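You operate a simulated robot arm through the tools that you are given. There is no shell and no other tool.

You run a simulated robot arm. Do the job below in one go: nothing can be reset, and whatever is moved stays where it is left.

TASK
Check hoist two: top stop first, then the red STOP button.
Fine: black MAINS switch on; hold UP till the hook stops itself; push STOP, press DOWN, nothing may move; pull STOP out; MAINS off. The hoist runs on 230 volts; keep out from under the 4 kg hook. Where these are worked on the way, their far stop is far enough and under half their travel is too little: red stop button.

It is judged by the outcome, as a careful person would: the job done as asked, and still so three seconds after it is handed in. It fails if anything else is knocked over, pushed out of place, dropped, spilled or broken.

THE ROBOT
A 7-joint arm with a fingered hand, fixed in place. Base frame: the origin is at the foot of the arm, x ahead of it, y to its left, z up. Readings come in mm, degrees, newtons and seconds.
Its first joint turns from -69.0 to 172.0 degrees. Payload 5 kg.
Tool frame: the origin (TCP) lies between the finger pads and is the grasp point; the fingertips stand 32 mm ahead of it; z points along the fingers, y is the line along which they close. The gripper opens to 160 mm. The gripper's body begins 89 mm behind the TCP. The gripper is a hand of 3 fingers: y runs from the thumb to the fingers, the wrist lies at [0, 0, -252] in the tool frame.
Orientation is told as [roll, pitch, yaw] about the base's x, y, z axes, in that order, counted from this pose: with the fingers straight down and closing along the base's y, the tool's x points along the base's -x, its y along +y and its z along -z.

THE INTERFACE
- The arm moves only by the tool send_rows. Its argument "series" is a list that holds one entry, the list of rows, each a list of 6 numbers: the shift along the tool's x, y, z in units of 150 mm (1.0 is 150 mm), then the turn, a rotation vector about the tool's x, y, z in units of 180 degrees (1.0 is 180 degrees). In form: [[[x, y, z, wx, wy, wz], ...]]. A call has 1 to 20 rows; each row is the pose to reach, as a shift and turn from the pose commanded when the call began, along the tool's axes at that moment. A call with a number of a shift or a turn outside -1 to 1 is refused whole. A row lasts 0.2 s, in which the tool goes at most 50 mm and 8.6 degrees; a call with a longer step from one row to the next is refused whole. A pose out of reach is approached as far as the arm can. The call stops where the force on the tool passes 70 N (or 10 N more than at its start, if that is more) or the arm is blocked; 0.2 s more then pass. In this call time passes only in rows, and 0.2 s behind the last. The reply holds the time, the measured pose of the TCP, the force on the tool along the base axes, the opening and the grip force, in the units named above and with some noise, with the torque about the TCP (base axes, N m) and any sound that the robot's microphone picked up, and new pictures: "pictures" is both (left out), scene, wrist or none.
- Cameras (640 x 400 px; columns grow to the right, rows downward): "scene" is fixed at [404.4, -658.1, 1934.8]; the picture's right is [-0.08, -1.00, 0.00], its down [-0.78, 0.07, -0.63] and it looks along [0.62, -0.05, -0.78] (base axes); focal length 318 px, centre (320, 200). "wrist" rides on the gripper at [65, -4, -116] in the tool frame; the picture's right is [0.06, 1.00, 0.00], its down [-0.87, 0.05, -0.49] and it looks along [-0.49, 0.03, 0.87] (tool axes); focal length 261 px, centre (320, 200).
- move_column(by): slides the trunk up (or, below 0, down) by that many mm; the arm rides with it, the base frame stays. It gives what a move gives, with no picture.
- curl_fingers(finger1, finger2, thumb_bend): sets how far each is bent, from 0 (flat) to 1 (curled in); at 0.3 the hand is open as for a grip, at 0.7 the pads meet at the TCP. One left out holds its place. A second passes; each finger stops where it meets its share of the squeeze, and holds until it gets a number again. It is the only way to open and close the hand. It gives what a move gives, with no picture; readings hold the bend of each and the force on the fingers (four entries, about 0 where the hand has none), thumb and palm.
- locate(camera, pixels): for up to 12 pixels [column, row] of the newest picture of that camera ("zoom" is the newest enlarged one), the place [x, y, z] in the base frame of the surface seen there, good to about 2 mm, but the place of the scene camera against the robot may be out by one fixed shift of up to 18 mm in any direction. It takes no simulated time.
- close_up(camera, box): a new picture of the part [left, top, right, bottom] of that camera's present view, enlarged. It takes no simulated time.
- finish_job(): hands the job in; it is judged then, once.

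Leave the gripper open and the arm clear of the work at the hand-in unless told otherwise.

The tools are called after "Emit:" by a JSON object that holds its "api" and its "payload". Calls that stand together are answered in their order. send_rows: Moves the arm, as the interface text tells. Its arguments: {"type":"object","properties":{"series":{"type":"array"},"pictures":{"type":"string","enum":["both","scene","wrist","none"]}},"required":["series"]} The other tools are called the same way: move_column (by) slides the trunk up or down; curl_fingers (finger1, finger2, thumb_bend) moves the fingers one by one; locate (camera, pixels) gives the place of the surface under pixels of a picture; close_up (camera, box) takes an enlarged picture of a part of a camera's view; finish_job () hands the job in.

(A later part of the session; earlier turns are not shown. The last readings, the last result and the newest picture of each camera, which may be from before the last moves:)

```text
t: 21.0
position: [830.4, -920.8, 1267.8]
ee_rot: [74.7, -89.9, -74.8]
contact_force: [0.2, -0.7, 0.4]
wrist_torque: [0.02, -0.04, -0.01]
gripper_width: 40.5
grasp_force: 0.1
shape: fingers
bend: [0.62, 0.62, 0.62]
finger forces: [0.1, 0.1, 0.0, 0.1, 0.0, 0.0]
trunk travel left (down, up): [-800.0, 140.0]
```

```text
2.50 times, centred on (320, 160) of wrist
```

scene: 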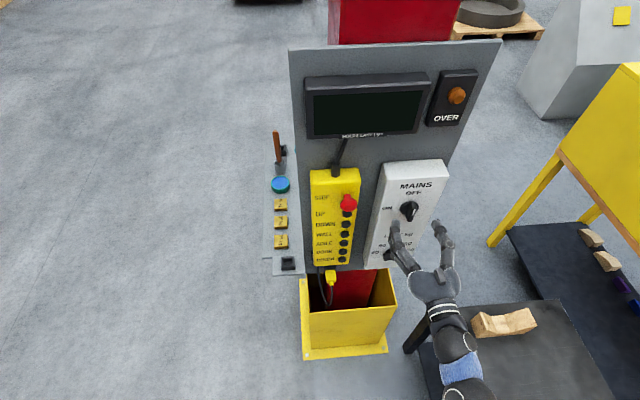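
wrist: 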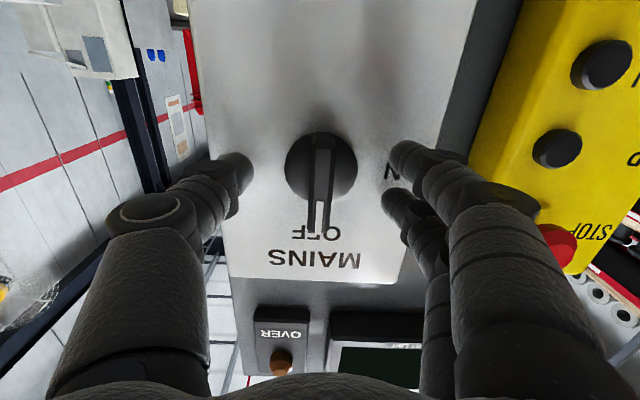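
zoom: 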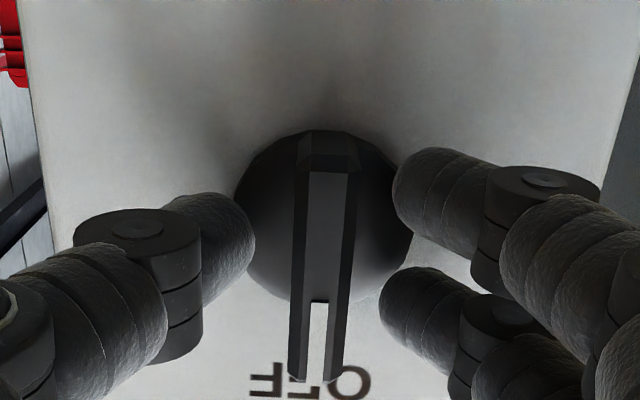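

The bar sits centred between the thumb on the left and the two fingers on the right, with 40 mm open and nothing touching. I'll close onto the bar.

Emit:
{"api": "curl_fingers", "payload": {"finger1": 0.72, "finger2": 0.72, "thumb_bend": 0.72}}

Emit:
{"api": "close_up", "payload": {"camera": "wrist", "box": [220, 80, 420, 240]}}

```text
t: 22.0
position: [829.8, -919.8, 1267.7]
ee_rot: [56.5, -89.9, -56.5]
contact_force: [4.4, 2.2, 0.3]
wrist_torque: [0.0, -0.01, -0.03]
gripper_width: 20.1
grasp_force: 9.4
shape: fingers
bend: [0.69, 0.69, 0.69]
finger forces: [5.2, 5.2, 0.0, 0.1, 8.3, 0.0]
trunk travel left (down, up): [-800.0, 140.0]
```

```text
2.50 times, centred on (320, 160) of wrist
```

zoom: 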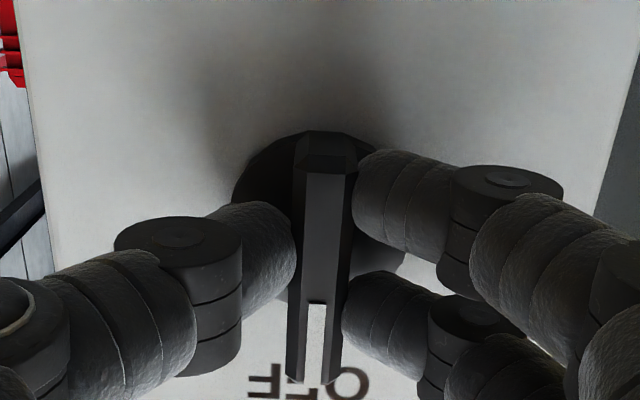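

The bar is gripped (20 mm, about 9 N). I'll now roll -90° to swing the mark from OFF (up) to ON (left).

Emit:
{"api": "send_rows", "payload": {"series": [[[0, 0, 0, 0, 0, -0.045], [0, 0, 0, 0, 0, -0.09], [0, 0, 0, 0, 0, -0.135], [0, 0, 0, 0, 0, -0.18], [0, 0, 0, 0, 0, -0.225], [0, 0, 0, 0, 0, -0.27], [0, 0, 0, 0, 0, -0.315], [0, 0, 0, 0, 0, -0.36], [0, 0, 0, 0, 0, -0.405], [0, 0, 0, 0, 0, -0.45], [0, 0, 0, 0, 0, -0.495], [0, 0, 0, 0, 0, -0.505]]]}}

```text
t: 24.6
position: [828.9, -921.9, 1267.8]
ee_rot: [-90.0, 0.9, 90.0]
contact_force: [3.3, -5.9, 3.0]
wrist_torque: [0.0, -0.09, -0.14]
gripper_width: 21.1
grasp_force: 8.8
shape: fingers
bend: [0.7, 0.7, 0.69]
finger forces: [4.0, 4.1, 0.0, 0.0, 10.8, 0.1]
trunk travel left (down, up): [-800.0, 140.0]
```

scene: 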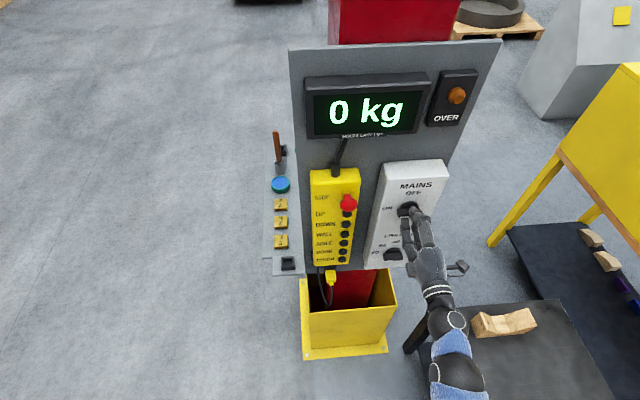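
wrist: 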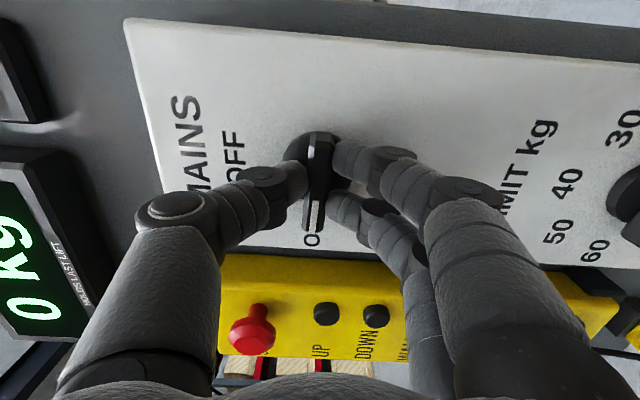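

The display lit up, "0 kg", and the mark points to ON, so MAINS is on. I'll open the fingers and back straight out to x≈700.

Emit:
{"api": "curl_fingers", "payload": {"finger1": 0.5, "finger2": 0.5, "thumb_bend": 0.5}}

Emit:
{"api": "send_rows", "payload": {"series": [[[0, 0, -0.15, 0, 0, 0], [0, 0, -0.4, 0, 0, 0], [0, 0, -0.65, 0, 0, 0], [0, 0, -0.87, 0, 0, 0]]]}}

```text
t: 25.6
position: [829.7, -920.0, 1268.8]
ee_rot: [-89.9, 0.8, 89.9]
contact_force: [-0.7, -0.1, -0.9]
wrist_torque: [0.04, -0.04, -0.02]
gripper_width: 86.3
grasp_force: 0.1
shape: fingers
bend: [0.5, 0.5, 0.5]
finger forces: [0.0, 0.0, 0.1, 0.0, 0.0, 0.0]
trunk travel left (down, up): [-800.0, 140.0]
```

```text
t: 26.6
position: [695.2, -921.1, 1269.4]
ee_rot: [-90.1, 0.8, 90.0]
contact_force: [-0.5, -0.2, 0.3]
wrist_torque: [0.04, 0.06, 0.0]
gripper_width: 86.9
grasp_force: 0.1
shape: fingers
bend: [0.5, 0.5, 0.5]
finger forces: [0.0, 0.0, 0.1, 0.0, 0.0, 0.1]
trunk travel left (down, up): [-800.0, 140.0]
```

scene: 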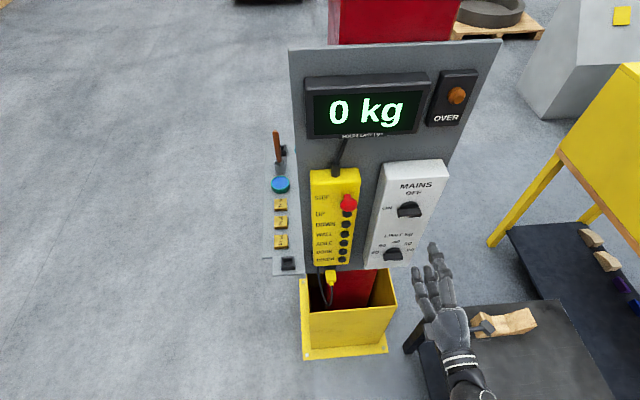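
wrist: 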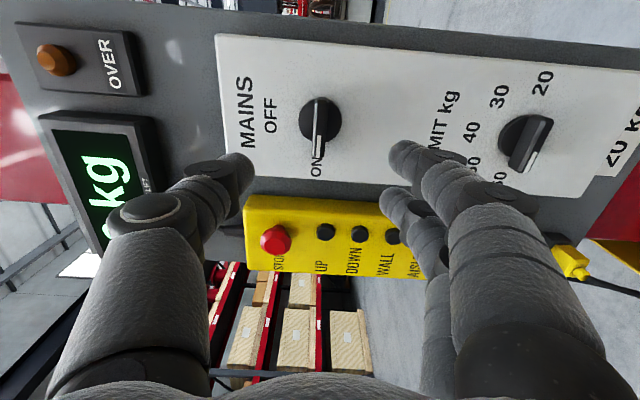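

MAINS sits at ON with the hand clear. I'll roll back so the thumb and fingers lie side by side horizontally, and slide left to in front of UP (y≈-770, z≈1249) at the safe x≈695.

Emit:
{"api": "send_rows", "payload": {"series": [[[-0.08, 0.01, 0, 0, 0, 0.045], [-0.17, 0.02, 0, 0, 0, 0.09], [-0.25, 0.03, 0, 0, 0, 0.135], [-0.33, 0.045, 0, 0, 0, 0.18], [-0.42, 0.055, 0, 0, 0, 0.225], [-0.5, 0.067, 0, 0, 0, 0.27], [-0.58, 0.08, 0, 0, 0, 0.315], [-0.67, 0.09, 0, 0, 0, 0.36], [-0.75, 0.1, 0, 0, 0, 0.405], [-0.83, 0.11, 0, 0, 0, 0.45], [-0.92, 0.12, 0, 0, 0, 0.495], [-1.0, 0.133, 0, 0, 0, 0.505]]]}}

Emit:
{"api": "curl_fingers", "payload": {"finger1": 0.72, "finger2": 0.72, "thumb_bend": 0.72}}

Emit:
{"api": "close_up", "payload": {"camera": "wrist", "box": [160, 40, 480, 240]}}

```text
t: 29.2
position: [697.3, -771.1, 1246.6]
ee_rot: [82.5, -89.8, -82.6]
contact_force: [0.3, -0.7, 0.5]
wrist_torque: [0.01, 0.0, 0.0]
gripper_width: 87.0
grasp_force: 0.1
shape: fingers
bend: [0.5, 0.5, 0.5]
finger forces: [0.0, 0.0, 0.0, 0.0, 0.0, 0.0]
trunk travel left (down, up): [-800.0, 140.0]
```

scene: 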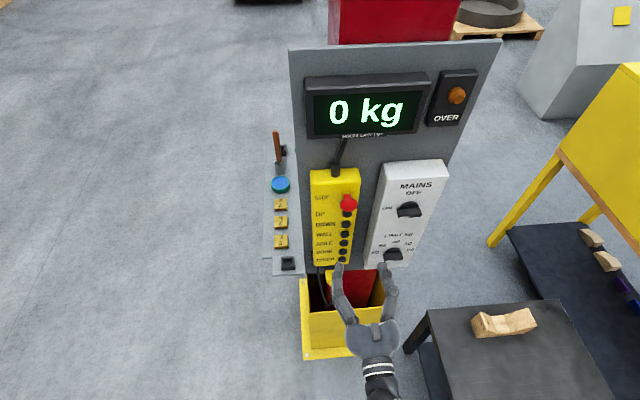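
wrist: 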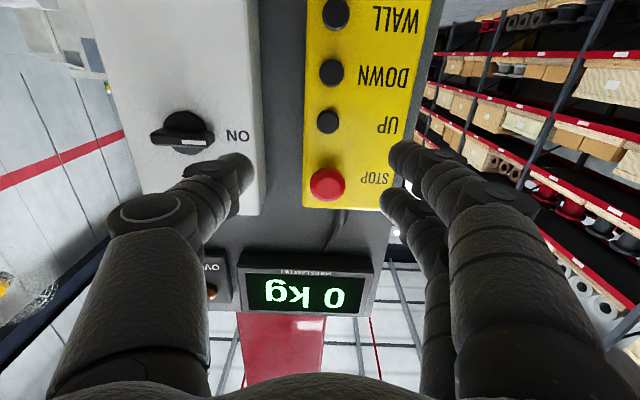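

```text
t: 30.2
position: [698.6, -770.8, 1247.4]
ee_rot: [76.1, -89.9, -76.1]
contact_force: [0.0, 0.4, 0.6]
wrist_torque: [0.01, 0.0, 0.03]
gripper_width: 6.6
grasp_force: 0.1
shape: fingers
bend: [0.72, 0.72, 0.72]
finger forces: [0.0, 0.1, 0.0, 0.1, 0.0, 0.0]
trunk travel left (down, up): [-800.0, 140.0]
```

```text
2.00 times, centred on (320, 140) of wrist
```

zoom: 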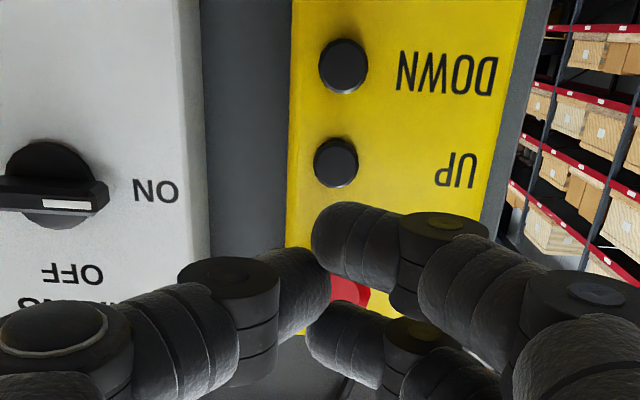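

The digits are now pinched together (the lower finger's tip near zoom (335,235)). I'll read the tip places and the UP, DOWN and STOP places from this straight view.

Emit:
{"api": "locate", "payload": {"camera": "zoom", "pixels": [[336, 163], [343, 66], [325, 225], [325, 330], [315, 285], [430, 230], [230, 270], [352, 290], [325, 250], [400, 250], [270, 320], [450, 100]]}}

```text
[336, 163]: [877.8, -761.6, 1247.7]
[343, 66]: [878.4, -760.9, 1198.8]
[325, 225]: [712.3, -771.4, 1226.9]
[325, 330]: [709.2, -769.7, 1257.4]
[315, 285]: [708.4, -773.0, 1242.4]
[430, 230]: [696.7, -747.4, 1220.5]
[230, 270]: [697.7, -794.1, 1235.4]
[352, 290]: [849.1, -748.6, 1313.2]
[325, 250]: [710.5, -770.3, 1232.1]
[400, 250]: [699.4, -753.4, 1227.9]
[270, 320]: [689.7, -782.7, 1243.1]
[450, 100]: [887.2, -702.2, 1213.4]
```

UP's face centre is at (878,-761.6,1248), and the pinched tips are at x≈730, y≈-771. I'll shift 9.5 mm left and advance so the tips stop about 10 mm short of UP.

Emit:
{"api": "send_rows", "payload": {"series": [[[0, 0.063, 0.1, 0, 0, 0], [0, 0.063, 0.35, 0, 0, 0], [0, 0.063, 0.6, 0, 0, 0], [0, 0.063, 0.8, 0, 0, 0], [0, 0.063, 0.9, 0, 0, 0]]]}}

Emit:
{"api": "close_up", "payload": {"camera": "wrist", "box": [160, 40, 480, 240]}}

Emit:
{"api": "close_up", "payload": {"camera": "scene", "box": [305, 165, 375, 270]}}

```text
t: 31.4
position: [834.2, -763.3, 1247.3]
ee_rot: [64.3, -89.8, -64.4]
contact_force: [-0.5, 0.4, 0.4]
wrist_torque: [-0.03, -0.01, 0.0]
gripper_width: 6.7
grasp_force: 0.0
shape: fingers
bend: [0.72, 0.72, 0.72]
finger forces: [0.0, 0.1, 0.0, 0.0, 0.1, 0.1]
trunk travel left (down, up): [-800.0, 140.0]
```

scene: 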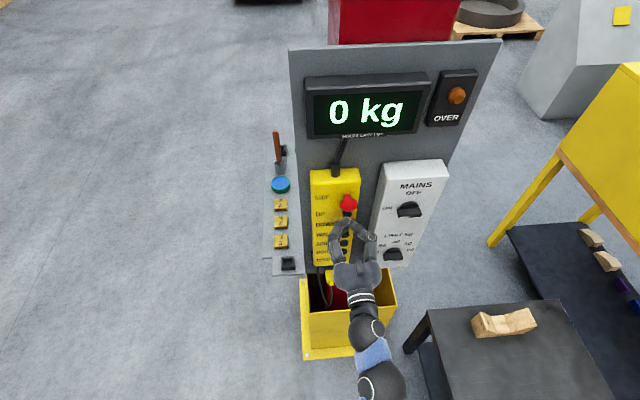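
wrist: 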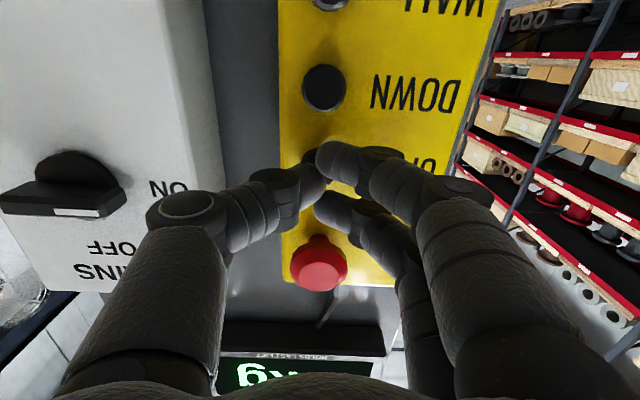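

```text
2.00 times, centred on (320, 140) of wrist
```

zoom: 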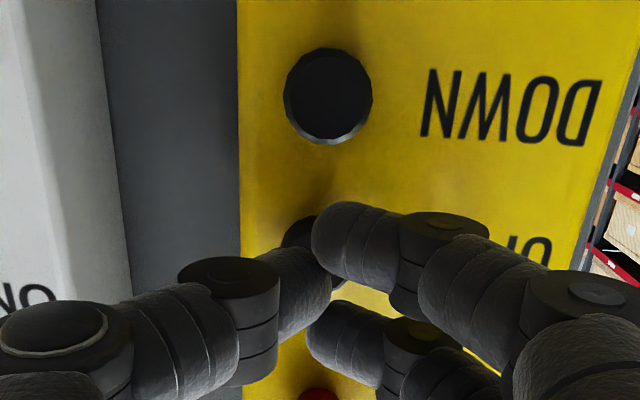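

```text
3.81 times, centred on (340, 218) of scene
```

zoom: 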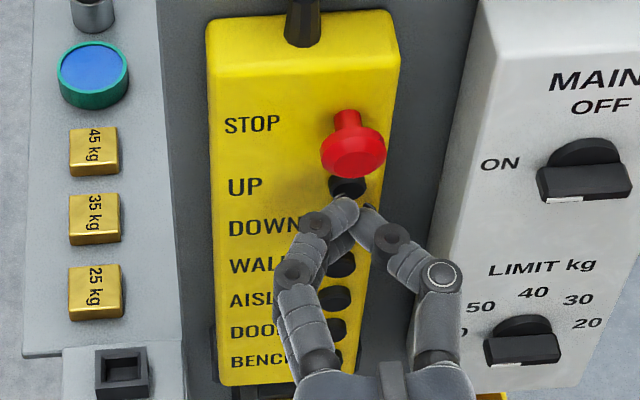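

The tips are in front of UP, 19 mm or so below STOP's rim and clear of DOWN. I'll creep forward 14 mm in small steps and watch force and sound.

Emit:
{"api": "send_rows", "payload": {"series": [[[0, 0, 0.03, 0, 0, 0], [0, 0, 0.055, 0, 0, 0], [0, 0, 0.07, 0, 0, 0], [0, 0, 0.08, 0, 0, 0], [0, 0, 0.09, 0, 0, 0]]]}}

```text
t: 32.6
position: [846.6, -760.1, 1246.6]
ee_rot: [53.0, -89.9, -53.0]
contact_force: [-1.0, 0.7, 0.3]
wrist_torque: [-0.01, -0.01, -0.02]
gripper_width: 6.4
grasp_force: 0.9
shape: fingers
bend: [0.72, 0.72, 0.72]
finger forces: [0.1, 0.0, 0.0, 0.1, 2.1, 0.0]
trunk travel left (down, up): [-800.0, 140.0]
```

scene: 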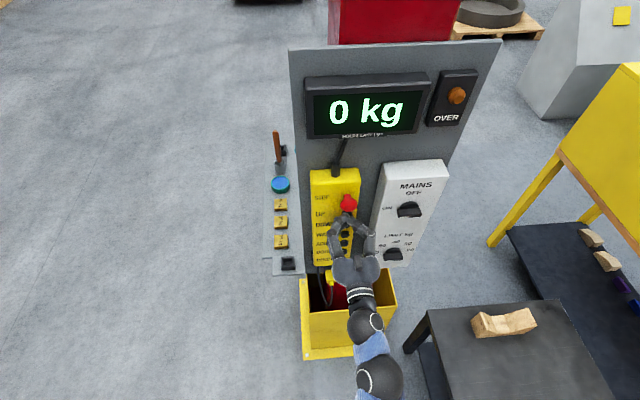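
wrist: 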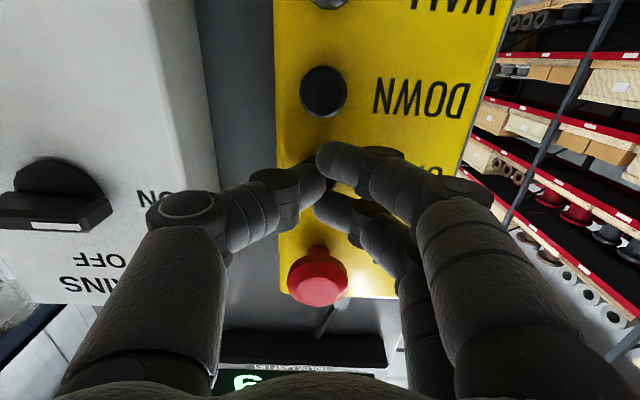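

The thumb tip feels about 2 N, so it has touched UP. I'll press further in 1.5 mm steps and watch for the motor sound.

Emit:
{"api": "send_rows", "payload": {"series": [[[0, 0, 0.01, 0, 0, 0], [0, 0, 0.02, 0, 0, 0], [0, 0, 0.03, 0, 0, 0], [0, 0, 0.03, 0, 0, 0]]]}}

```text
t: 33.6
position: [851.6, -760.6, 1247.9]
ee_rot: [92.8, -89.8, -92.9]
contact_force: [-3.0, -0.7, -0.2]
wrist_torque: [0.01, 0.0, -0.08]
gripper_width: 6.1
grasp_force: 2.0
shape: fingers
bend: [0.72, 0.72, 0.72]
finger forces: [0.0, 0.0, 0.0, 0.1, 4.4, 0.0]
trunk travel left (down, up): [-800.0, 140.0]
```

scene: 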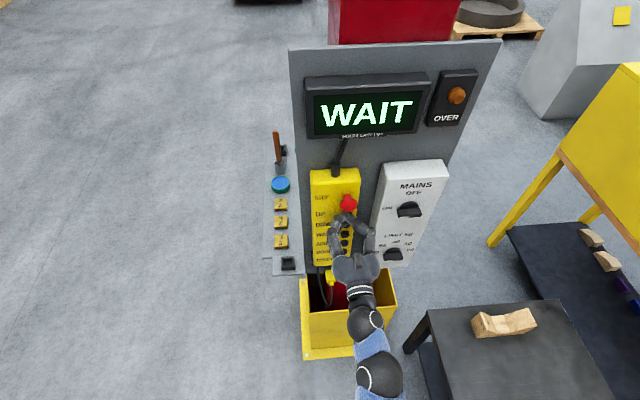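
wrist: 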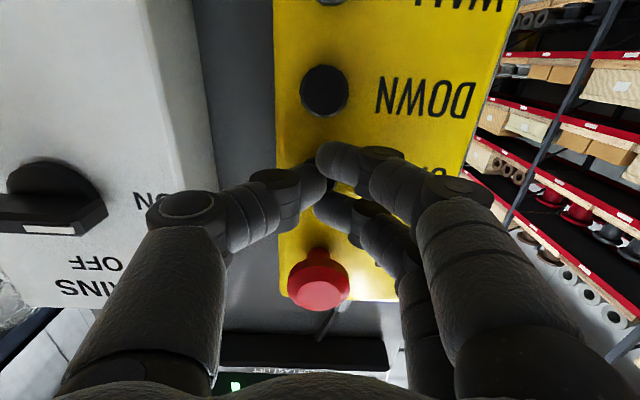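

The display now says "WAIT", so the UP press has registered (thumb 4.4 N). I'll hold steady, 1 mm deeper, for 2 s and look again.

Emit:
{"api": "send_rows", "payload": {"series": [[[0, 0, 0.007, 0, 0, 0], [0, 0, 0.007, 0, 0, 0], [0, 0, 0.007, 0, 0, 0], [0, 0, 0.007, 0, 0, 0], [0, 0, 0.007, 0, 0, 0], [0, 0, 0.007, 0, 0, 0], [0, 0, 0.007, 0, 0, 0], [0, 0, 0.007, 0, 0, 0], [0, 0, 0.007, 0, 0, 0], [0, 0, 0.007, 0, 0, 0]]]}}

Emit:
{"api": "close_up", "payload": {"camera": "scene", "box": [290, 50, 490, 190]}}

```text
t: 35.8
position: [851.6, -761.9, 1247.6]
ee_rot: [103.1, -89.9, -103.2]
contact_force: [-10.3, -2.6, 0.0]
wrist_torque: [0.01, -0.05, -0.12]
gripper_width: 6.2
grasp_force: 4.9
shape: fingers
bend: [0.72, 0.72, 0.72]
finger forces: [0.0, 0.0, 0.0, 0.0, 10.3, 0.0]
trunk travel left (down, up): [-800.0, 140.0]
```

scene: 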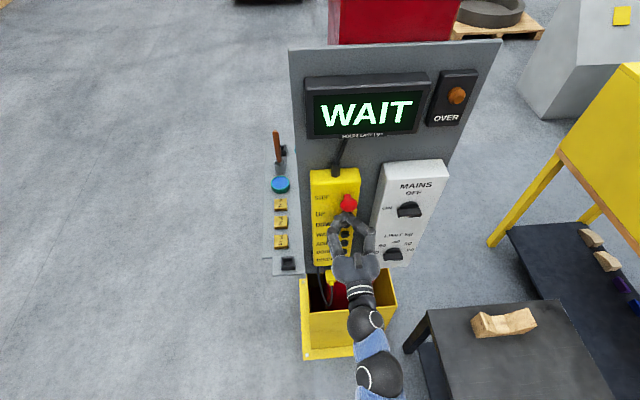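
wrist: 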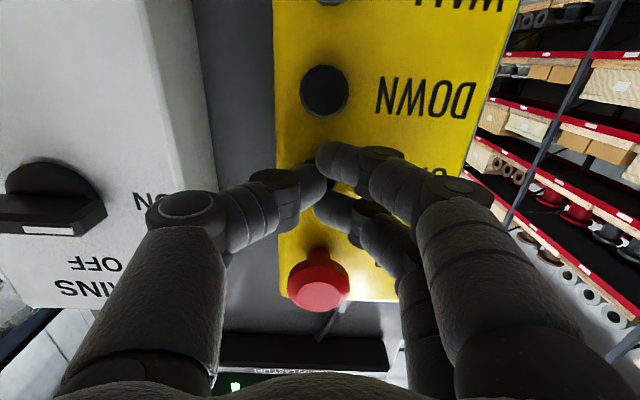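

```text
2.86 times, centred on (390, 120) of scene
```

zoom: 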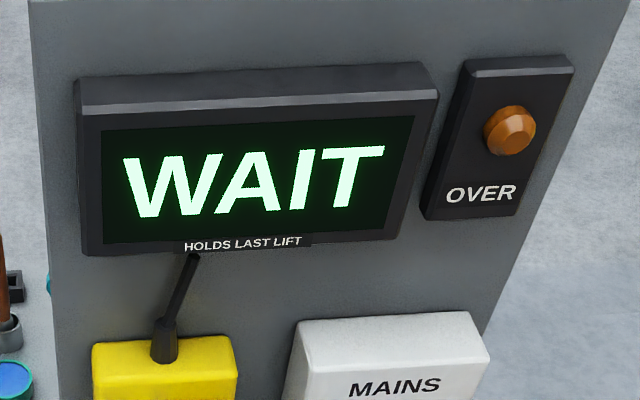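

UP is fully in (10 N, no more travel) and the display still says WAIT. I'll keep holding for another 4 s and watch the display and any sound.

Emit:
{"api": "send_rows", "payload": {"series": [[[0, 0, 0, 0, 0, 0], [0, 0, 0, 0, 0, 0], [0, 0, 0, 0, 0, 0], [0, 0, 0, 0, 0, 0], [0, 0, 0, 0, 0, 0], [0, 0, 0, 0, 0, 0], [0, 0, 0, 0, 0, 0], [0, 0, 0, 0, 0, 0], [0, 0, 0, 0, 0, 0], [0, 0, 0, 0, 0, 0], [0, 0, 0, 0, 0, 0], [0, 0, 0, 0, 0, 0], [0, 0, 0, 0, 0, 0], [0, 0, 0, 0, 0, 0], [0, 0, 0, 0, 0, 0], [0, 0, 0, 0, 0, 0], [0, 0, 0, 0, 0, 0], [0, 0, 0, 0, 0, 0], [0, 0, 0, 0, 0, 0], [0, 0, 0, 0, 0, 0]]]}}

```text
t: 40.0
position: [852.3, -761.8, 1248.4]
ee_rot: [103.8, -89.9, -103.9]
contact_force: [-9.2, -2.9, -0.2]
wrist_torque: [-0.03, 0.02, -0.19]
gripper_width: 6.3
grasp_force: 5.1
shape: fingers
bend: [0.72, 0.72, 0.72]
finger forces: [0.0, 0.0, 0.1, 0.0, 10.4, 0.0]
trunk travel left (down, up): [-800.0, 140.0]
```

scene: 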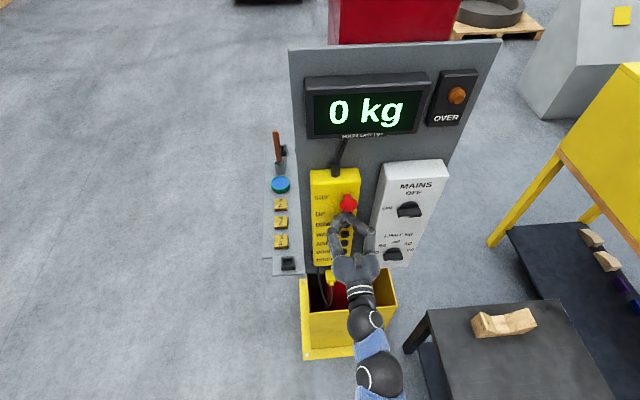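
wrist: 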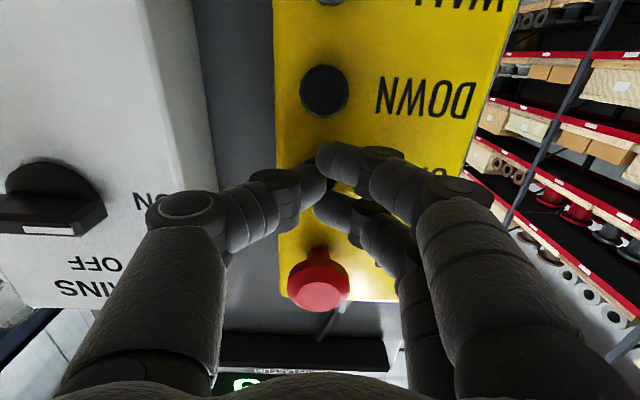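

The display changed from WAIT back to "0 kg" and there's no sound yet. The hook could still be rising, since it had over a metre to go, so I'll keep holding UP steadily.

Emit:
{"api": "send_rows", "payload": {"series": [[[0, 0, 0, 0, 0, 0], [0, 0, 0, 0, 0, 0], [0, 0, 0, 0, 0, 0], [0, 0, 0, 0, 0, 0], [0, 0, 0, 0, 0, 0], [0, 0, 0, 0, 0, 0], [0, 0, 0, 0, 0, 0], [0, 0, 0, 0, 0, 0], [0, 0, 0, 0, 0, 0], [0, 0, 0, 0, 0, 0], [0, 0, 0, 0, 0, 0], [0, 0, 0, 0, 0, 0], [0, 0, 0, 0, 0, 0], [0, 0, 0, 0, 0, 0], [0, 0, 0, 0, 0, 0], [0, 0, 0, 0, 0, 0], [0, 0, 0, 0, 0, 0], [0, 0, 0, 0, 0, 0], [0, 0, 0, 0, 0, 0], [0, 0, 0, 0, 0, 0]]], "pictures": "scene"}}

Emit:
{"api": "send_rows", "payload": {"series": [[[0, 0, 0, 0, 0, 0], [0, 0, 0, 0, 0, 0], [0, 0, 0, 0, 0, 0], [0, 0, 0, 0, 0, 0], [0, 0, 0, 0, 0, 0], [0, 0, 0, 0, 0, 0], [0, 0, 0, 0, 0, 0], [0, 0, 0, 0, 0, 0], [0, 0, 0, 0, 0, 0], [0, 0, 0, 0, 0, 0], [0, 0, 0, 0, 0, 0], [0, 0, 0, 0, 0, 0], [0, 0, 0, 0, 0, 0], [0, 0, 0, 0, 0, 0], [0, 0, 0, 0, 0, 0], [0, 0, 0, 0, 0, 0], [0, 0, 0, 0, 0, 0], [0, 0, 0, 0, 0, 0], [0, 0, 0, 0, 0, 0], [0, 0, 0, 0, 0, 0]]], "pictures": "scene"}}

```text
t: 44.2
position: [851.5, -761.1, 1246.9]
ee_rot: [103.9, -89.8, -104.0]
contact_force: [-8.9, -3.3, 0.5]
wrist_torque: [-0.03, -0.02, -0.2]
gripper_width: 6.2
grasp_force: 4.7
shape: fingers
bend: [0.72, 0.72, 0.72]
finger forces: [0.1, 0.0, 0.0, 0.1, 10.3, 0.0]
trunk travel left (down, up): [-800.0, 140.0]
```

scene: 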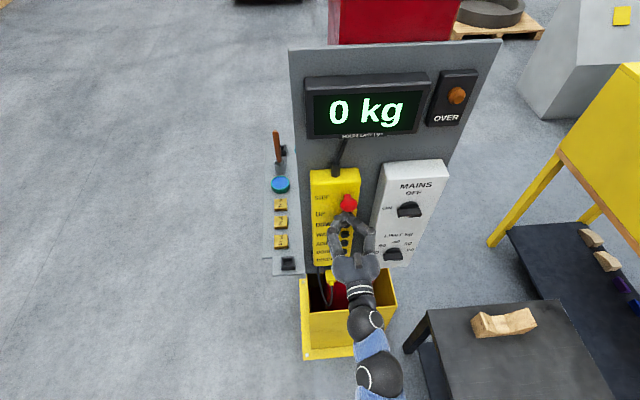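

```text
t: 48.4
position: [851.4, -763.1, 1248.3]
ee_rot: [103.4, -89.9, -103.5]
contact_force: [-9.0, -3.0, -0.2]
wrist_torque: [0.01, -0.02, -0.14]
gripper_width: 6.1
grasp_force: 4.9
shape: fingers
bend: [0.72, 0.72, 0.72]
finger forces: [0.0, 0.1, 0.1, 0.0, 10.2, 0.0]
trunk travel left (down, up): [-800.0, 140.0]
```

scene: 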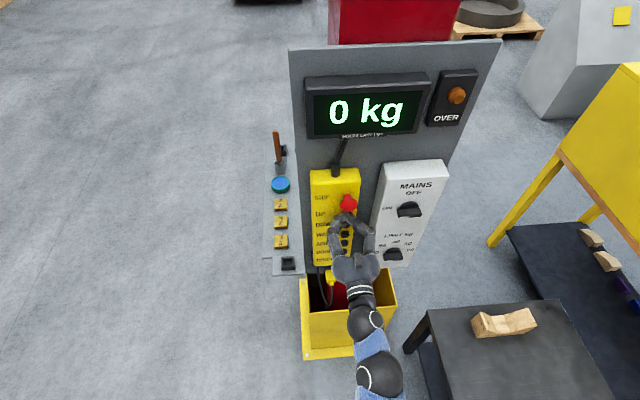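

That's 15 s held with the display steady at 0 kg. The arm can't see the hook while pressing, so I'll hold a good while longer to be sure it reaches the top stop and then verify by looking.

Emit:
{"api": "send_rows", "payload": {"series": [[[0, 0, 0, 0, 0, 0], [0, 0, 0, 0, 0, 0], [0, 0, 0, 0, 0, 0], [0, 0, 0, 0, 0, 0], [0, 0, 0, 0, 0, 0], [0, 0, 0, 0, 0, 0], [0, 0, 0, 0, 0, 0], [0, 0, 0, 0, 0, 0], [0, 0, 0, 0, 0, 0], [0, 0, 0, 0, 0, 0], [0, 0, 0, 0, 0, 0], [0, 0, 0, 0, 0, 0], [0, 0, 0, 0, 0, 0], [0, 0, 0, 0, 0, 0], [0, 0, 0, 0, 0, 0], [0, 0, 0, 0, 0, 0], [0, 0, 0, 0, 0, 0], [0, 0, 0, 0, 0, 0], [0, 0, 0, 0, 0, 0], [0, 0, 0, 0, 0, 0]]], "pictures": "scene"}}

Emit:
{"api": "send_rows", "payload": {"series": [[[0, 0, 0, 0, 0, 0], [0, 0, 0, 0, 0, 0], [0, 0, 0, 0, 0, 0], [0, 0, 0, 0, 0, 0], [0, 0, 0, 0, 0, 0], [0, 0, 0, 0, 0, 0], [0, 0, 0, 0, 0, 0], [0, 0, 0, 0, 0, 0], [0, 0, 0, 0, 0, 0], [0, 0, 0, 0, 0, 0], [0, 0, 0, 0, 0, 0], [0, 0, 0, 0, 0, 0], [0, 0, 0, 0, 0, 0], [0, 0, 0, 0, 0, 0], [0, 0, 0, 0, 0, 0], [0, 0, 0, 0, 0, 0], [0, 0, 0, 0, 0, 0], [0, 0, 0, 0, 0, 0], [0, 0, 0, 0, 0, 0], [0, 0, 0, 0, 0, 0]]], "pictures": "none"}}

Emit:
{"api": "send_rows", "payload": {"series": [[[0, 0, 0, 0, 0, 0], [0, 0, 0, 0, 0, 0], [0, 0, 0, 0, 0, 0], [0, 0, 0, 0, 0, 0], [0, 0, 0, 0, 0, 0], [0, 0, 0, 0, 0, 0], [0, 0, 0, 0, 0, 0], [0, 0, 0, 0, 0, 0], [0, 0, 0, 0, 0, 0], [0, 0, 0, 0, 0, 0], [0, 0, 0, 0, 0, 0], [0, 0, 0, 0, 0, 0], [0, 0, 0, 0, 0, 0], [0, 0, 0, 0, 0, 0], [0, 0, 0, 0, 0, 0], [0, 0, 0, 0, 0, 0], [0, 0, 0, 0, 0, 0], [0, 0, 0, 0, 0, 0], [0, 0, 0, 0, 0, 0], [0, 0, 0, 0, 0, 0]]], "pictures": "scene"}}

```text
t: 52.6
position: [852.2, -760.9, 1246.7]
ee_rot: [104.0, -89.9, -103.9]
contact_force: [-9.0, -1.8, -1.2]
wrist_torque: [0.0, 0.0, -0.17]
gripper_width: 6.0
grasp_force: 5.8
shape: fingers
bend: [0.72, 0.72, 0.72]
finger forces: [0.0, 0.1, 0.0, 0.0, 10.3, 0.0]
trunk travel left (down, up): [-800.0, 140.0]
```

scene: 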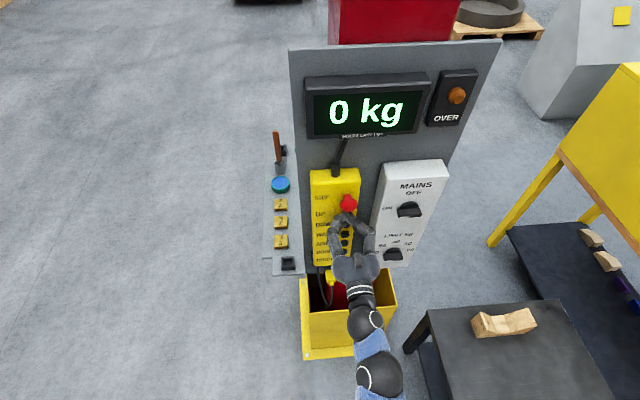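

```text
t: 56.8
position: [852.2, -761.0, 1247.7]
ee_rot: [103.6, -90.0, -103.8]
contact_force: [-9.1, -2.9, 0.4]
wrist_torque: [-0.02, 0.0, -0.17]
gripper_width: 6.2
grasp_force: 5.5
shape: fingers
bend: [0.72, 0.72, 0.72]
finger forces: [0.0, 0.1, 0.1, 0.0, 10.3, 0.0]
trunk travel left (down, up): [-800.0, 140.0]
```

```text
t: 61.0
position: [853.0, -761.5, 1248.6]
ee_rot: [103.6, -89.9, -103.7]
contact_force: [-9.6, -3.1, -0.2]
wrist_torque: [0.03, 0.01, -0.14]
gripper_width: 6.2
grasp_force: 5.5
shape: fingers
bend: [0.72, 0.72, 0.72]
finger forces: [0.0, 0.1, 0.0, 0.0, 10.1, 0.0]
trunk travel left (down, up): [-800.0, 140.0]
```

scene: 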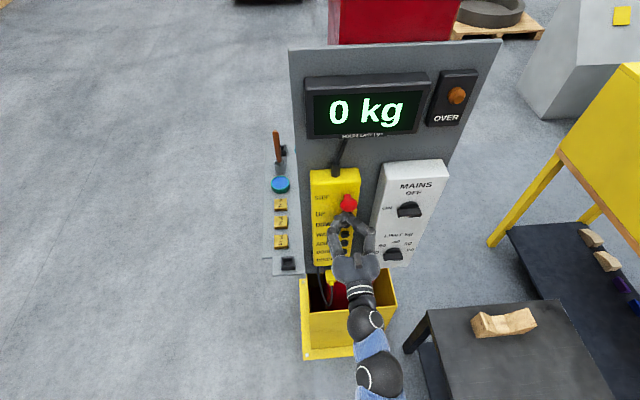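

UP has been held for about 27 s. I'll release it, back straight out 150 mm, and turn to check the hook against its baseline height of z≈1545.

Emit:
{"api": "send_rows", "payload": {"series": [[[0, 0, -0.1, 0, 0, 0], [0, 0, -0.3, 0, 0, 0], [0, 0, -0.55, 0, 0, 0], [0, 0, -0.8, 0, 0, 0], [0, 0, -1.0, 0, 0, 0]]]}}

```text
t: 62.2
position: [702.5, -760.3, 1248.7]
ee_rot: [119.3, -90.0, -119.3]
contact_force: [-0.7, 0.8, -0.1]
wrist_torque: [-0.01, 0.02, 0.01]
gripper_width: 6.5
grasp_force: 0.1
shape: fingers
bend: [0.72, 0.72, 0.72]
finger forces: [0.1, 0.0, 0.0, 0.1, 0.1, 0.0]
trunk travel left (down, up): [-800.0, 140.0]
```

scene: 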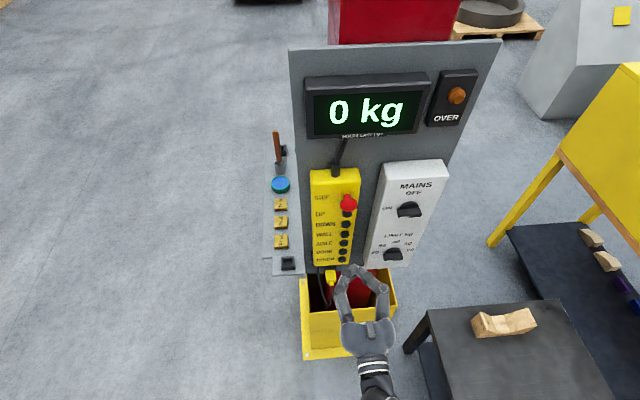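
wrist: 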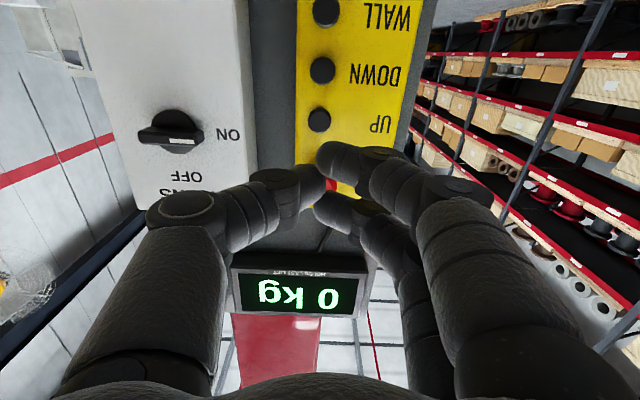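

UP popped back out. I'll open the hand so it blocks less of the view and turn right about the vertical to look at the hook.

Emit:
{"api": "curl_fingers", "payload": {"finger1": 0.3, "finger2": 0.3, "thumb_bend": 0.3}}

Emit:
{"api": "send_rows", "payload": {"series": [[[0, -0.05, -0.05, 0.045, 0, 0], [0, -0.1, -0.1, 0.09, 0, 0], [0, -0.2, -0.15, 0.135, 0, 0], [0, -0.3, -0.2, 0.18, 0, 0], [0, -0.4, -0.25, 0.225, 0, 0], [0, -0.5, -0.3, 0.27, 0, 0], [0, -0.6, -0.33, 0.315, 0, 0], [0, -0.7, -0.33, 0.36, 0, 0], [0, -0.8, -0.33, 0.405, 0, 0], [0, -0.9, -0.33, 0.45, 0, 0], [0, -0.9, -0.33, 0.495, 0, 0], [0, -0.9, -0.33, 0.54, 0, 0]]]}}

```text
t: 63.2
position: [703.1, -761.6, 1248.1]
ee_rot: [73.0, -90.0, -73.0]
contact_force: [0.6, 0.9, -0.1]
wrist_torque: [0.0, 0.0, -0.01]
gripper_width: 167.4
grasp_force: 0.0
shape: fingers
bend: [0.3, 0.3, 0.3]
finger forces: [0.0, 0.0, 0.1, 0.1, 0.1, 0.0]
trunk travel left (down, up): [-800.0, 140.0]
```

```text
t: 65.8
position: [654.1, -896.3, 1246.6]
ee_rot: [-61.6, -89.8, -35.6]
contact_force: [0.8, -0.3, 0.3]
wrist_torque: [0.0, 0.01, -0.01]
gripper_width: 168.2
grasp_force: 0.1
shape: fingers
bend: [0.3, 0.3, 0.3]
finger forces: [0.0, 0.0, 0.1, 0.0, 0.0, 0.1]
trunk travel left (down, up): [-800.0, 140.0]
```

scene: 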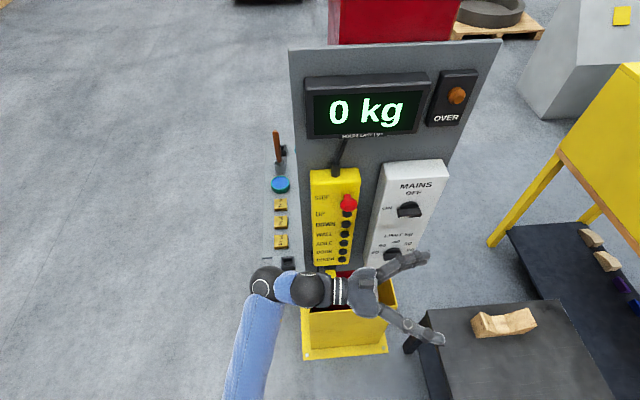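
wrist: 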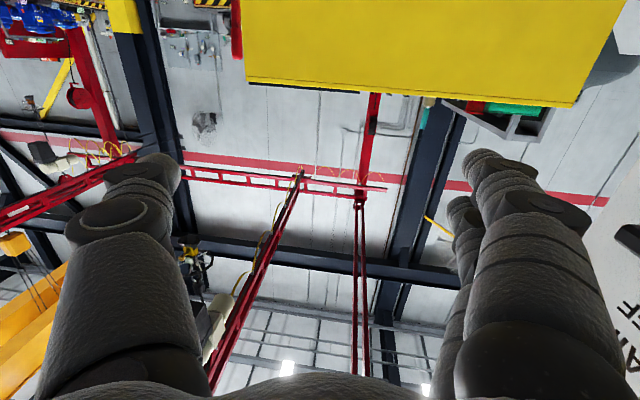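

The hook is no longer at (150,90). It now hangs near (192,260), close under the hoist body. I'll enlarge and measure.

Emit:
{"api": "close_up", "payload": {"camera": "wrist", "box": [150, 220, 270, 360]}}

Emit:
{"api": "locate", "payload": {"camera": "wrist", "pixels": [[190, 250], [195, 262], [200, 280], [205, 290], [208, 310], [215, 320], [205, 335], [188, 262], [200, 265], [203, 300]]}}

```text
2.86 times, centred on (210, 290) of wrist
```

zoom: 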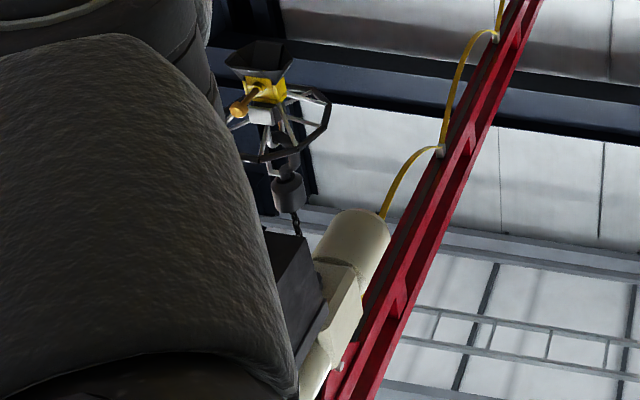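

```text
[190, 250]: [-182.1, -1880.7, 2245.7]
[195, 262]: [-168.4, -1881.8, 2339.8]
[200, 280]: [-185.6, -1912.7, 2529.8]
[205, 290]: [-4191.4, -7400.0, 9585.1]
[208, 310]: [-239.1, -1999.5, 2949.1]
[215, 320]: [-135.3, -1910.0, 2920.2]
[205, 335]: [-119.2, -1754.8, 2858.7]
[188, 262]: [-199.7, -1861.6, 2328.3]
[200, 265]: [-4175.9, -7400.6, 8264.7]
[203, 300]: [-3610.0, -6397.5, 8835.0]
```

The hook rose by about 890 mm (the yellow frame went from z≈1352 to 2245), with only a short bit of chain left under the hoist. I'll measure that gap to judge whether this is the top stop or whether it was still climbing slowly.

Emit:
{"api": "locate", "payload": {"camera": "zoom", "pixels": [[286, 185], [290, 195], [292, 205], [297, 228], [290, 245], [300, 260], [350, 235], [265, 90], [280, 165], [262, 60]]}}

Emit:
{"api": "close_up", "payload": {"camera": "wrist", "box": [175, 230, 245, 330]}}

```text
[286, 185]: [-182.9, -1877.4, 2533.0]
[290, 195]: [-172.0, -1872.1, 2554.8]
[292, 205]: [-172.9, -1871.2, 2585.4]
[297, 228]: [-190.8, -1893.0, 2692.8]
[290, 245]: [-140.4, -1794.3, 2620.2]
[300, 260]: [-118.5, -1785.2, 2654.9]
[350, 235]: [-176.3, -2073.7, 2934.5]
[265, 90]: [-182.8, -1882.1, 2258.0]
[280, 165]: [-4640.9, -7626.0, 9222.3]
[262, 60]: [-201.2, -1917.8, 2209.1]
```

```text
4.00 times, centred on (210, 280) of wrist
```

zoom: 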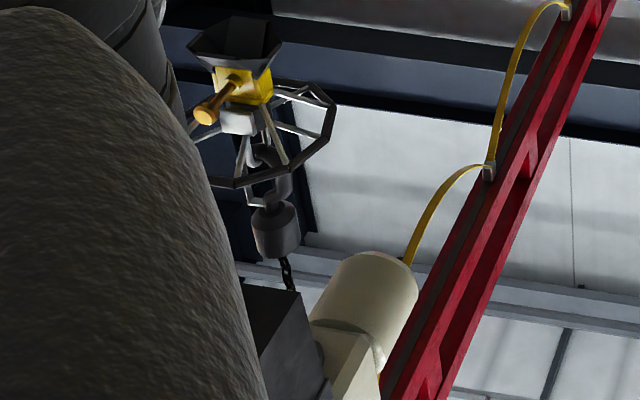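

The block's top is around z≈2600 with roughly 100 mm of chain left. That could be the top stop, or a slow climb cut short after 27 s. To be sure I'll hold UP a second time and compare heights: if the hook stays put, it really did stop itself. I'll pinch the digits and turn back to face UP.

Emit:
{"api": "curl_fingers", "payload": {"finger1": 0.72, "finger2": 0.72, "thumb_bend": 0.72}}

Emit:
{"api": "send_rows", "payload": {"series": [[[0, 0.018, -0.078, -0.045, 0, 0], [0, 0.036, -0.156, -0.09, 0, 0], [0, 0.054, -0.233, -0.135, 0, 0], [0, 0.072, -0.311, -0.18, 0, 0], [0, 0.09, -0.389, -0.225, 0, 0], [0, 0.108, -0.467, -0.27, 0, 0], [0, 0.125, -0.545, -0.315, 0, 0], [0, 0.143, -0.623, -0.36, 0, 0], [0, 0.161, -0.7, -0.405, 0, 0], [0, 0.179, -0.778, -0.45, 0, 0], [0, 0.197, -0.856, -0.495, 0, 0], [0, 0.215, -0.934, -0.54, 0, 0]]]}}

Emit:
{"api": "close_up", "payload": {"camera": "wrist", "box": [160, 40, 480, 240]}}

Emit:
{"api": "locate", "payload": {"camera": "wrist", "pixels": [[320, 120], [322, 71], [324, 12]]}}

```text
t: 66.8
position: [655.0, -895.5, 1245.6]
ee_rot: [-25.4, -89.9, -71.7]
contact_force: [-0.9, -0.3, -0.2]
wrist_torque: [-0.01, -0.06, 0.0]
gripper_width: 6.8
grasp_force: 0.1
shape: fingers
bend: [0.72, 0.72, 0.72]
finger forces: [0.1, 0.0, 0.1, 0.0, 0.0, 0.0]
trunk travel left (down, up): [-800.0, 140.0]
```

```text
t: 69.4
position: [702.4, -760.8, 1246.5]
ee_rot: [71.5, -89.9, -71.5]
contact_force: [0.2, -0.2, -0.4]
wrist_torque: [0.03, -0.02, 0.02]
gripper_width: 6.5
grasp_force: 0.1
shape: fingers
bend: [0.72, 0.72, 0.72]
finger forces: [0.0, 0.0, 0.1, 0.1, 0.1, 0.0]
trunk travel left (down, up): [-800.0, 140.0]
```

scene: 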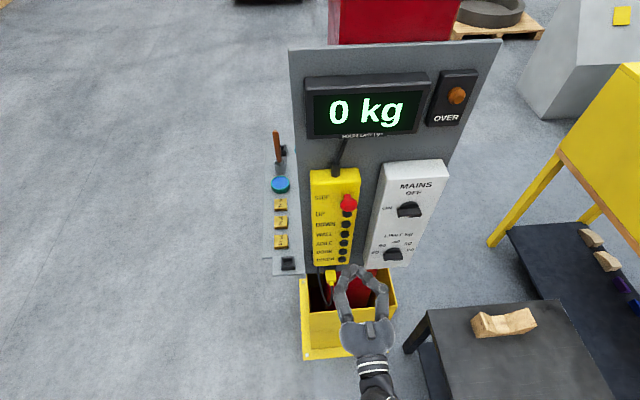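
wrist: 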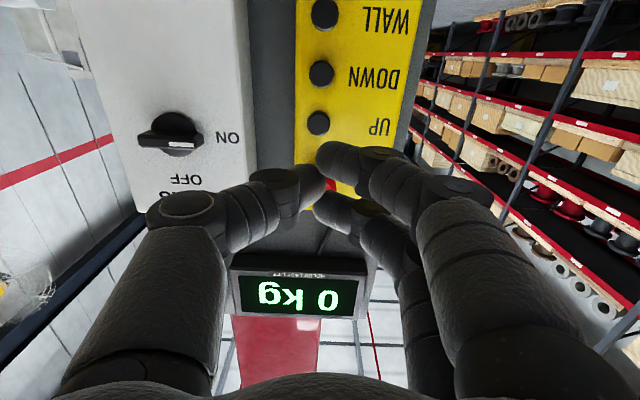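

```text
2.00 times, centred on (320, 140) of wrist
```

zoom: 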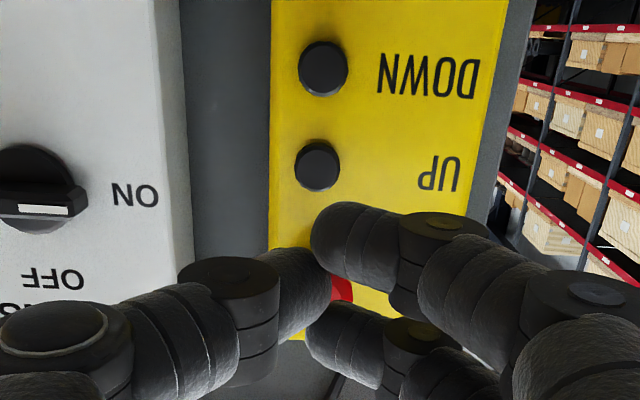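

```text
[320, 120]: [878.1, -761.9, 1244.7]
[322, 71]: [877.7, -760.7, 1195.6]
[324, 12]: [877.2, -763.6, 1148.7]
```

Back in position in front of UP at (702,-761,1247). I'll press UP again the same way (150 mm forward, slow at the end).

Emit:
{"api": "send_rows", "payload": {"series": [[[0, 0, 0.25, 0, 0, 0], [0, 0, 0.5, 0, 0, 0], [0, 0, 0.75, 0, 0, 0], [0, 0, 0.9, 0, 0, 0], [0, 0, 0.95, 0, 0, 0], [0, 0, 0.975, 0, 0, 0], [0, 0, 1.0, 0, 0, 0]]]}}

Emit:
{"api": "send_rows", "payload": {"series": [[[0, 0, 0, 0, 0, 0], [0, 0, 0, 0, 0, 0], [0, 0, 0, 0, 0, 0], [0, 0, 0, 0, 0, 0]]], "pictures": "scene"}}

Emit:
{"api": "send_rows", "payload": {"series": [[[0, 0, 0, 0, 0, 0], [0, 0, 0, 0, 0, 0], [0, 0, 0, 0, 0, 0], [0, 0, 0, 0, 0, 0], [0, 0, 0, 0, 0, 0], [0, 0, 0, 0, 0, 0], [0, 0, 0, 0, 0, 0], [0, 0, 0, 0, 0, 0], [0, 0, 0, 0, 0, 0], [0, 0, 0, 0, 0, 0], [0, 0, 0, 0, 0, 0], [0, 0, 0, 0, 0, 0], [0, 0, 0, 0, 0, 0], [0, 0, 0, 0, 0, 0], [0, 0, 0, 0, 0, 0], [0, 0, 0, 0, 0, 0], [0, 0, 0, 0, 0, 0], [0, 0, 0, 0, 0, 0], [0, 0, 0, 0, 0, 0], [0, 0, 0, 0, 0, 0]]], "pictures": "scene"}}

```text
t: 71.0
position: [851.9, -762.5, 1247.0]
ee_rot: [86.1, -89.8, -85.9]
contact_force: [-10.8, -2.0, -0.4]
wrist_torque: [-0.01, 0.01, -0.15]
gripper_width: 6.1
grasp_force: 6.2
shape: fingers
bend: [0.72, 0.72, 0.72]
finger forces: [0.0, 0.0, 0.1, 0.0, 11.3, 0.0]
trunk travel left (down, up): [-800.0, 140.0]
```

scene: 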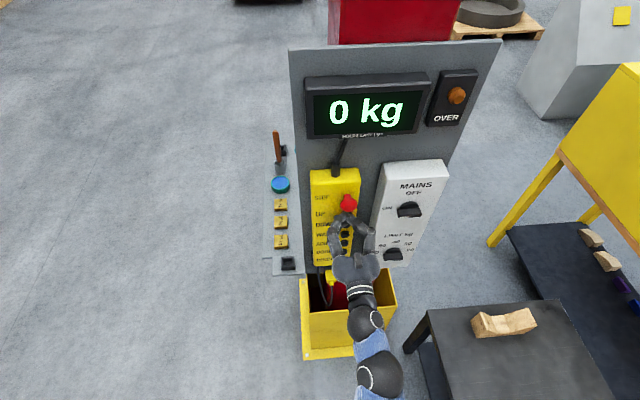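
wrist: 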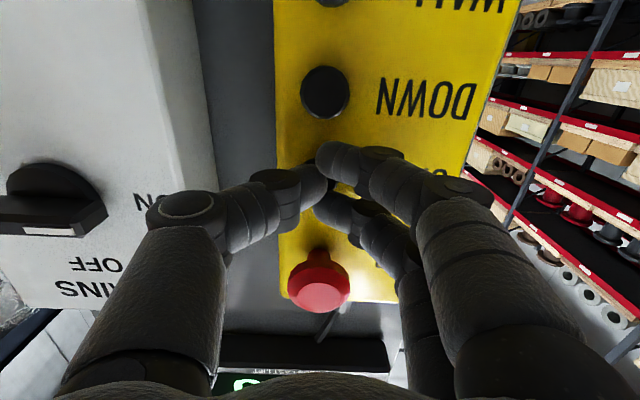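

```text
t: 72.0
position: [852.5, -762.7, 1246.8]
ee_rot: [98.7, -89.9, -98.8]
contact_force: [-13.5, -4.0, -2.9]
wrist_torque: [0.06, 0.09, -0.26]
gripper_width: 6.1
grasp_force: 7.1
shape: fingers
bend: [0.72, 0.72, 0.72]
finger forces: [0.0, 0.0, 0.1, 0.0, 14.4, 0.1]
trunk travel left (down, up): [-800.0, 140.0]
```

scene: 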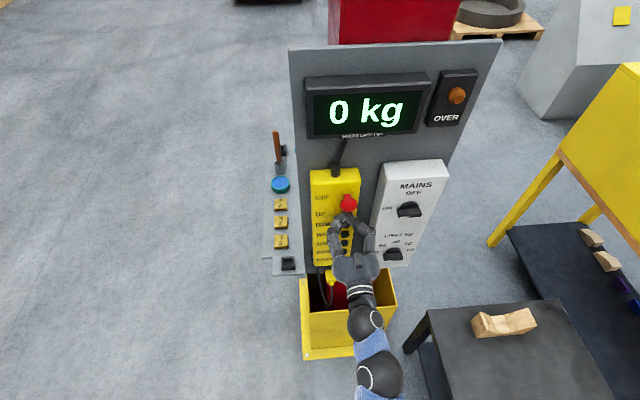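

```text
t: 76.2
position: [852.0, -760.4, 1248.3]
ee_rot: [104.5, -89.9, -104.5]
contact_force: [-14.1, -3.3, -2.8]
wrist_torque: [0.01, 0.08, -0.22]
gripper_width: 5.5
grasp_force: 7.6
shape: fingers
bend: [0.72, 0.72, 0.72]
finger forces: [0.1, 0.1, 0.1, 0.0, 15.0, 0.0]
trunk travel left (down, up): [-800.0, 140.0]
```

scene: 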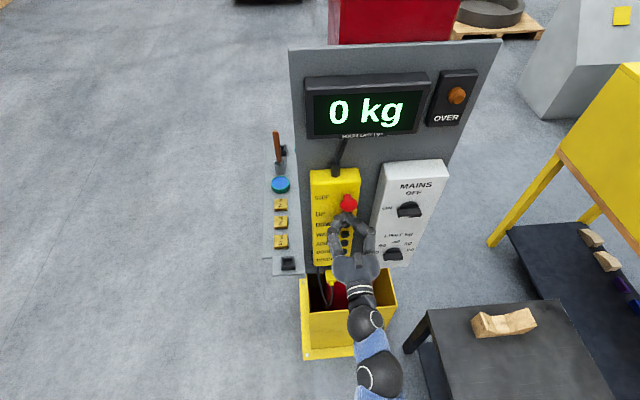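

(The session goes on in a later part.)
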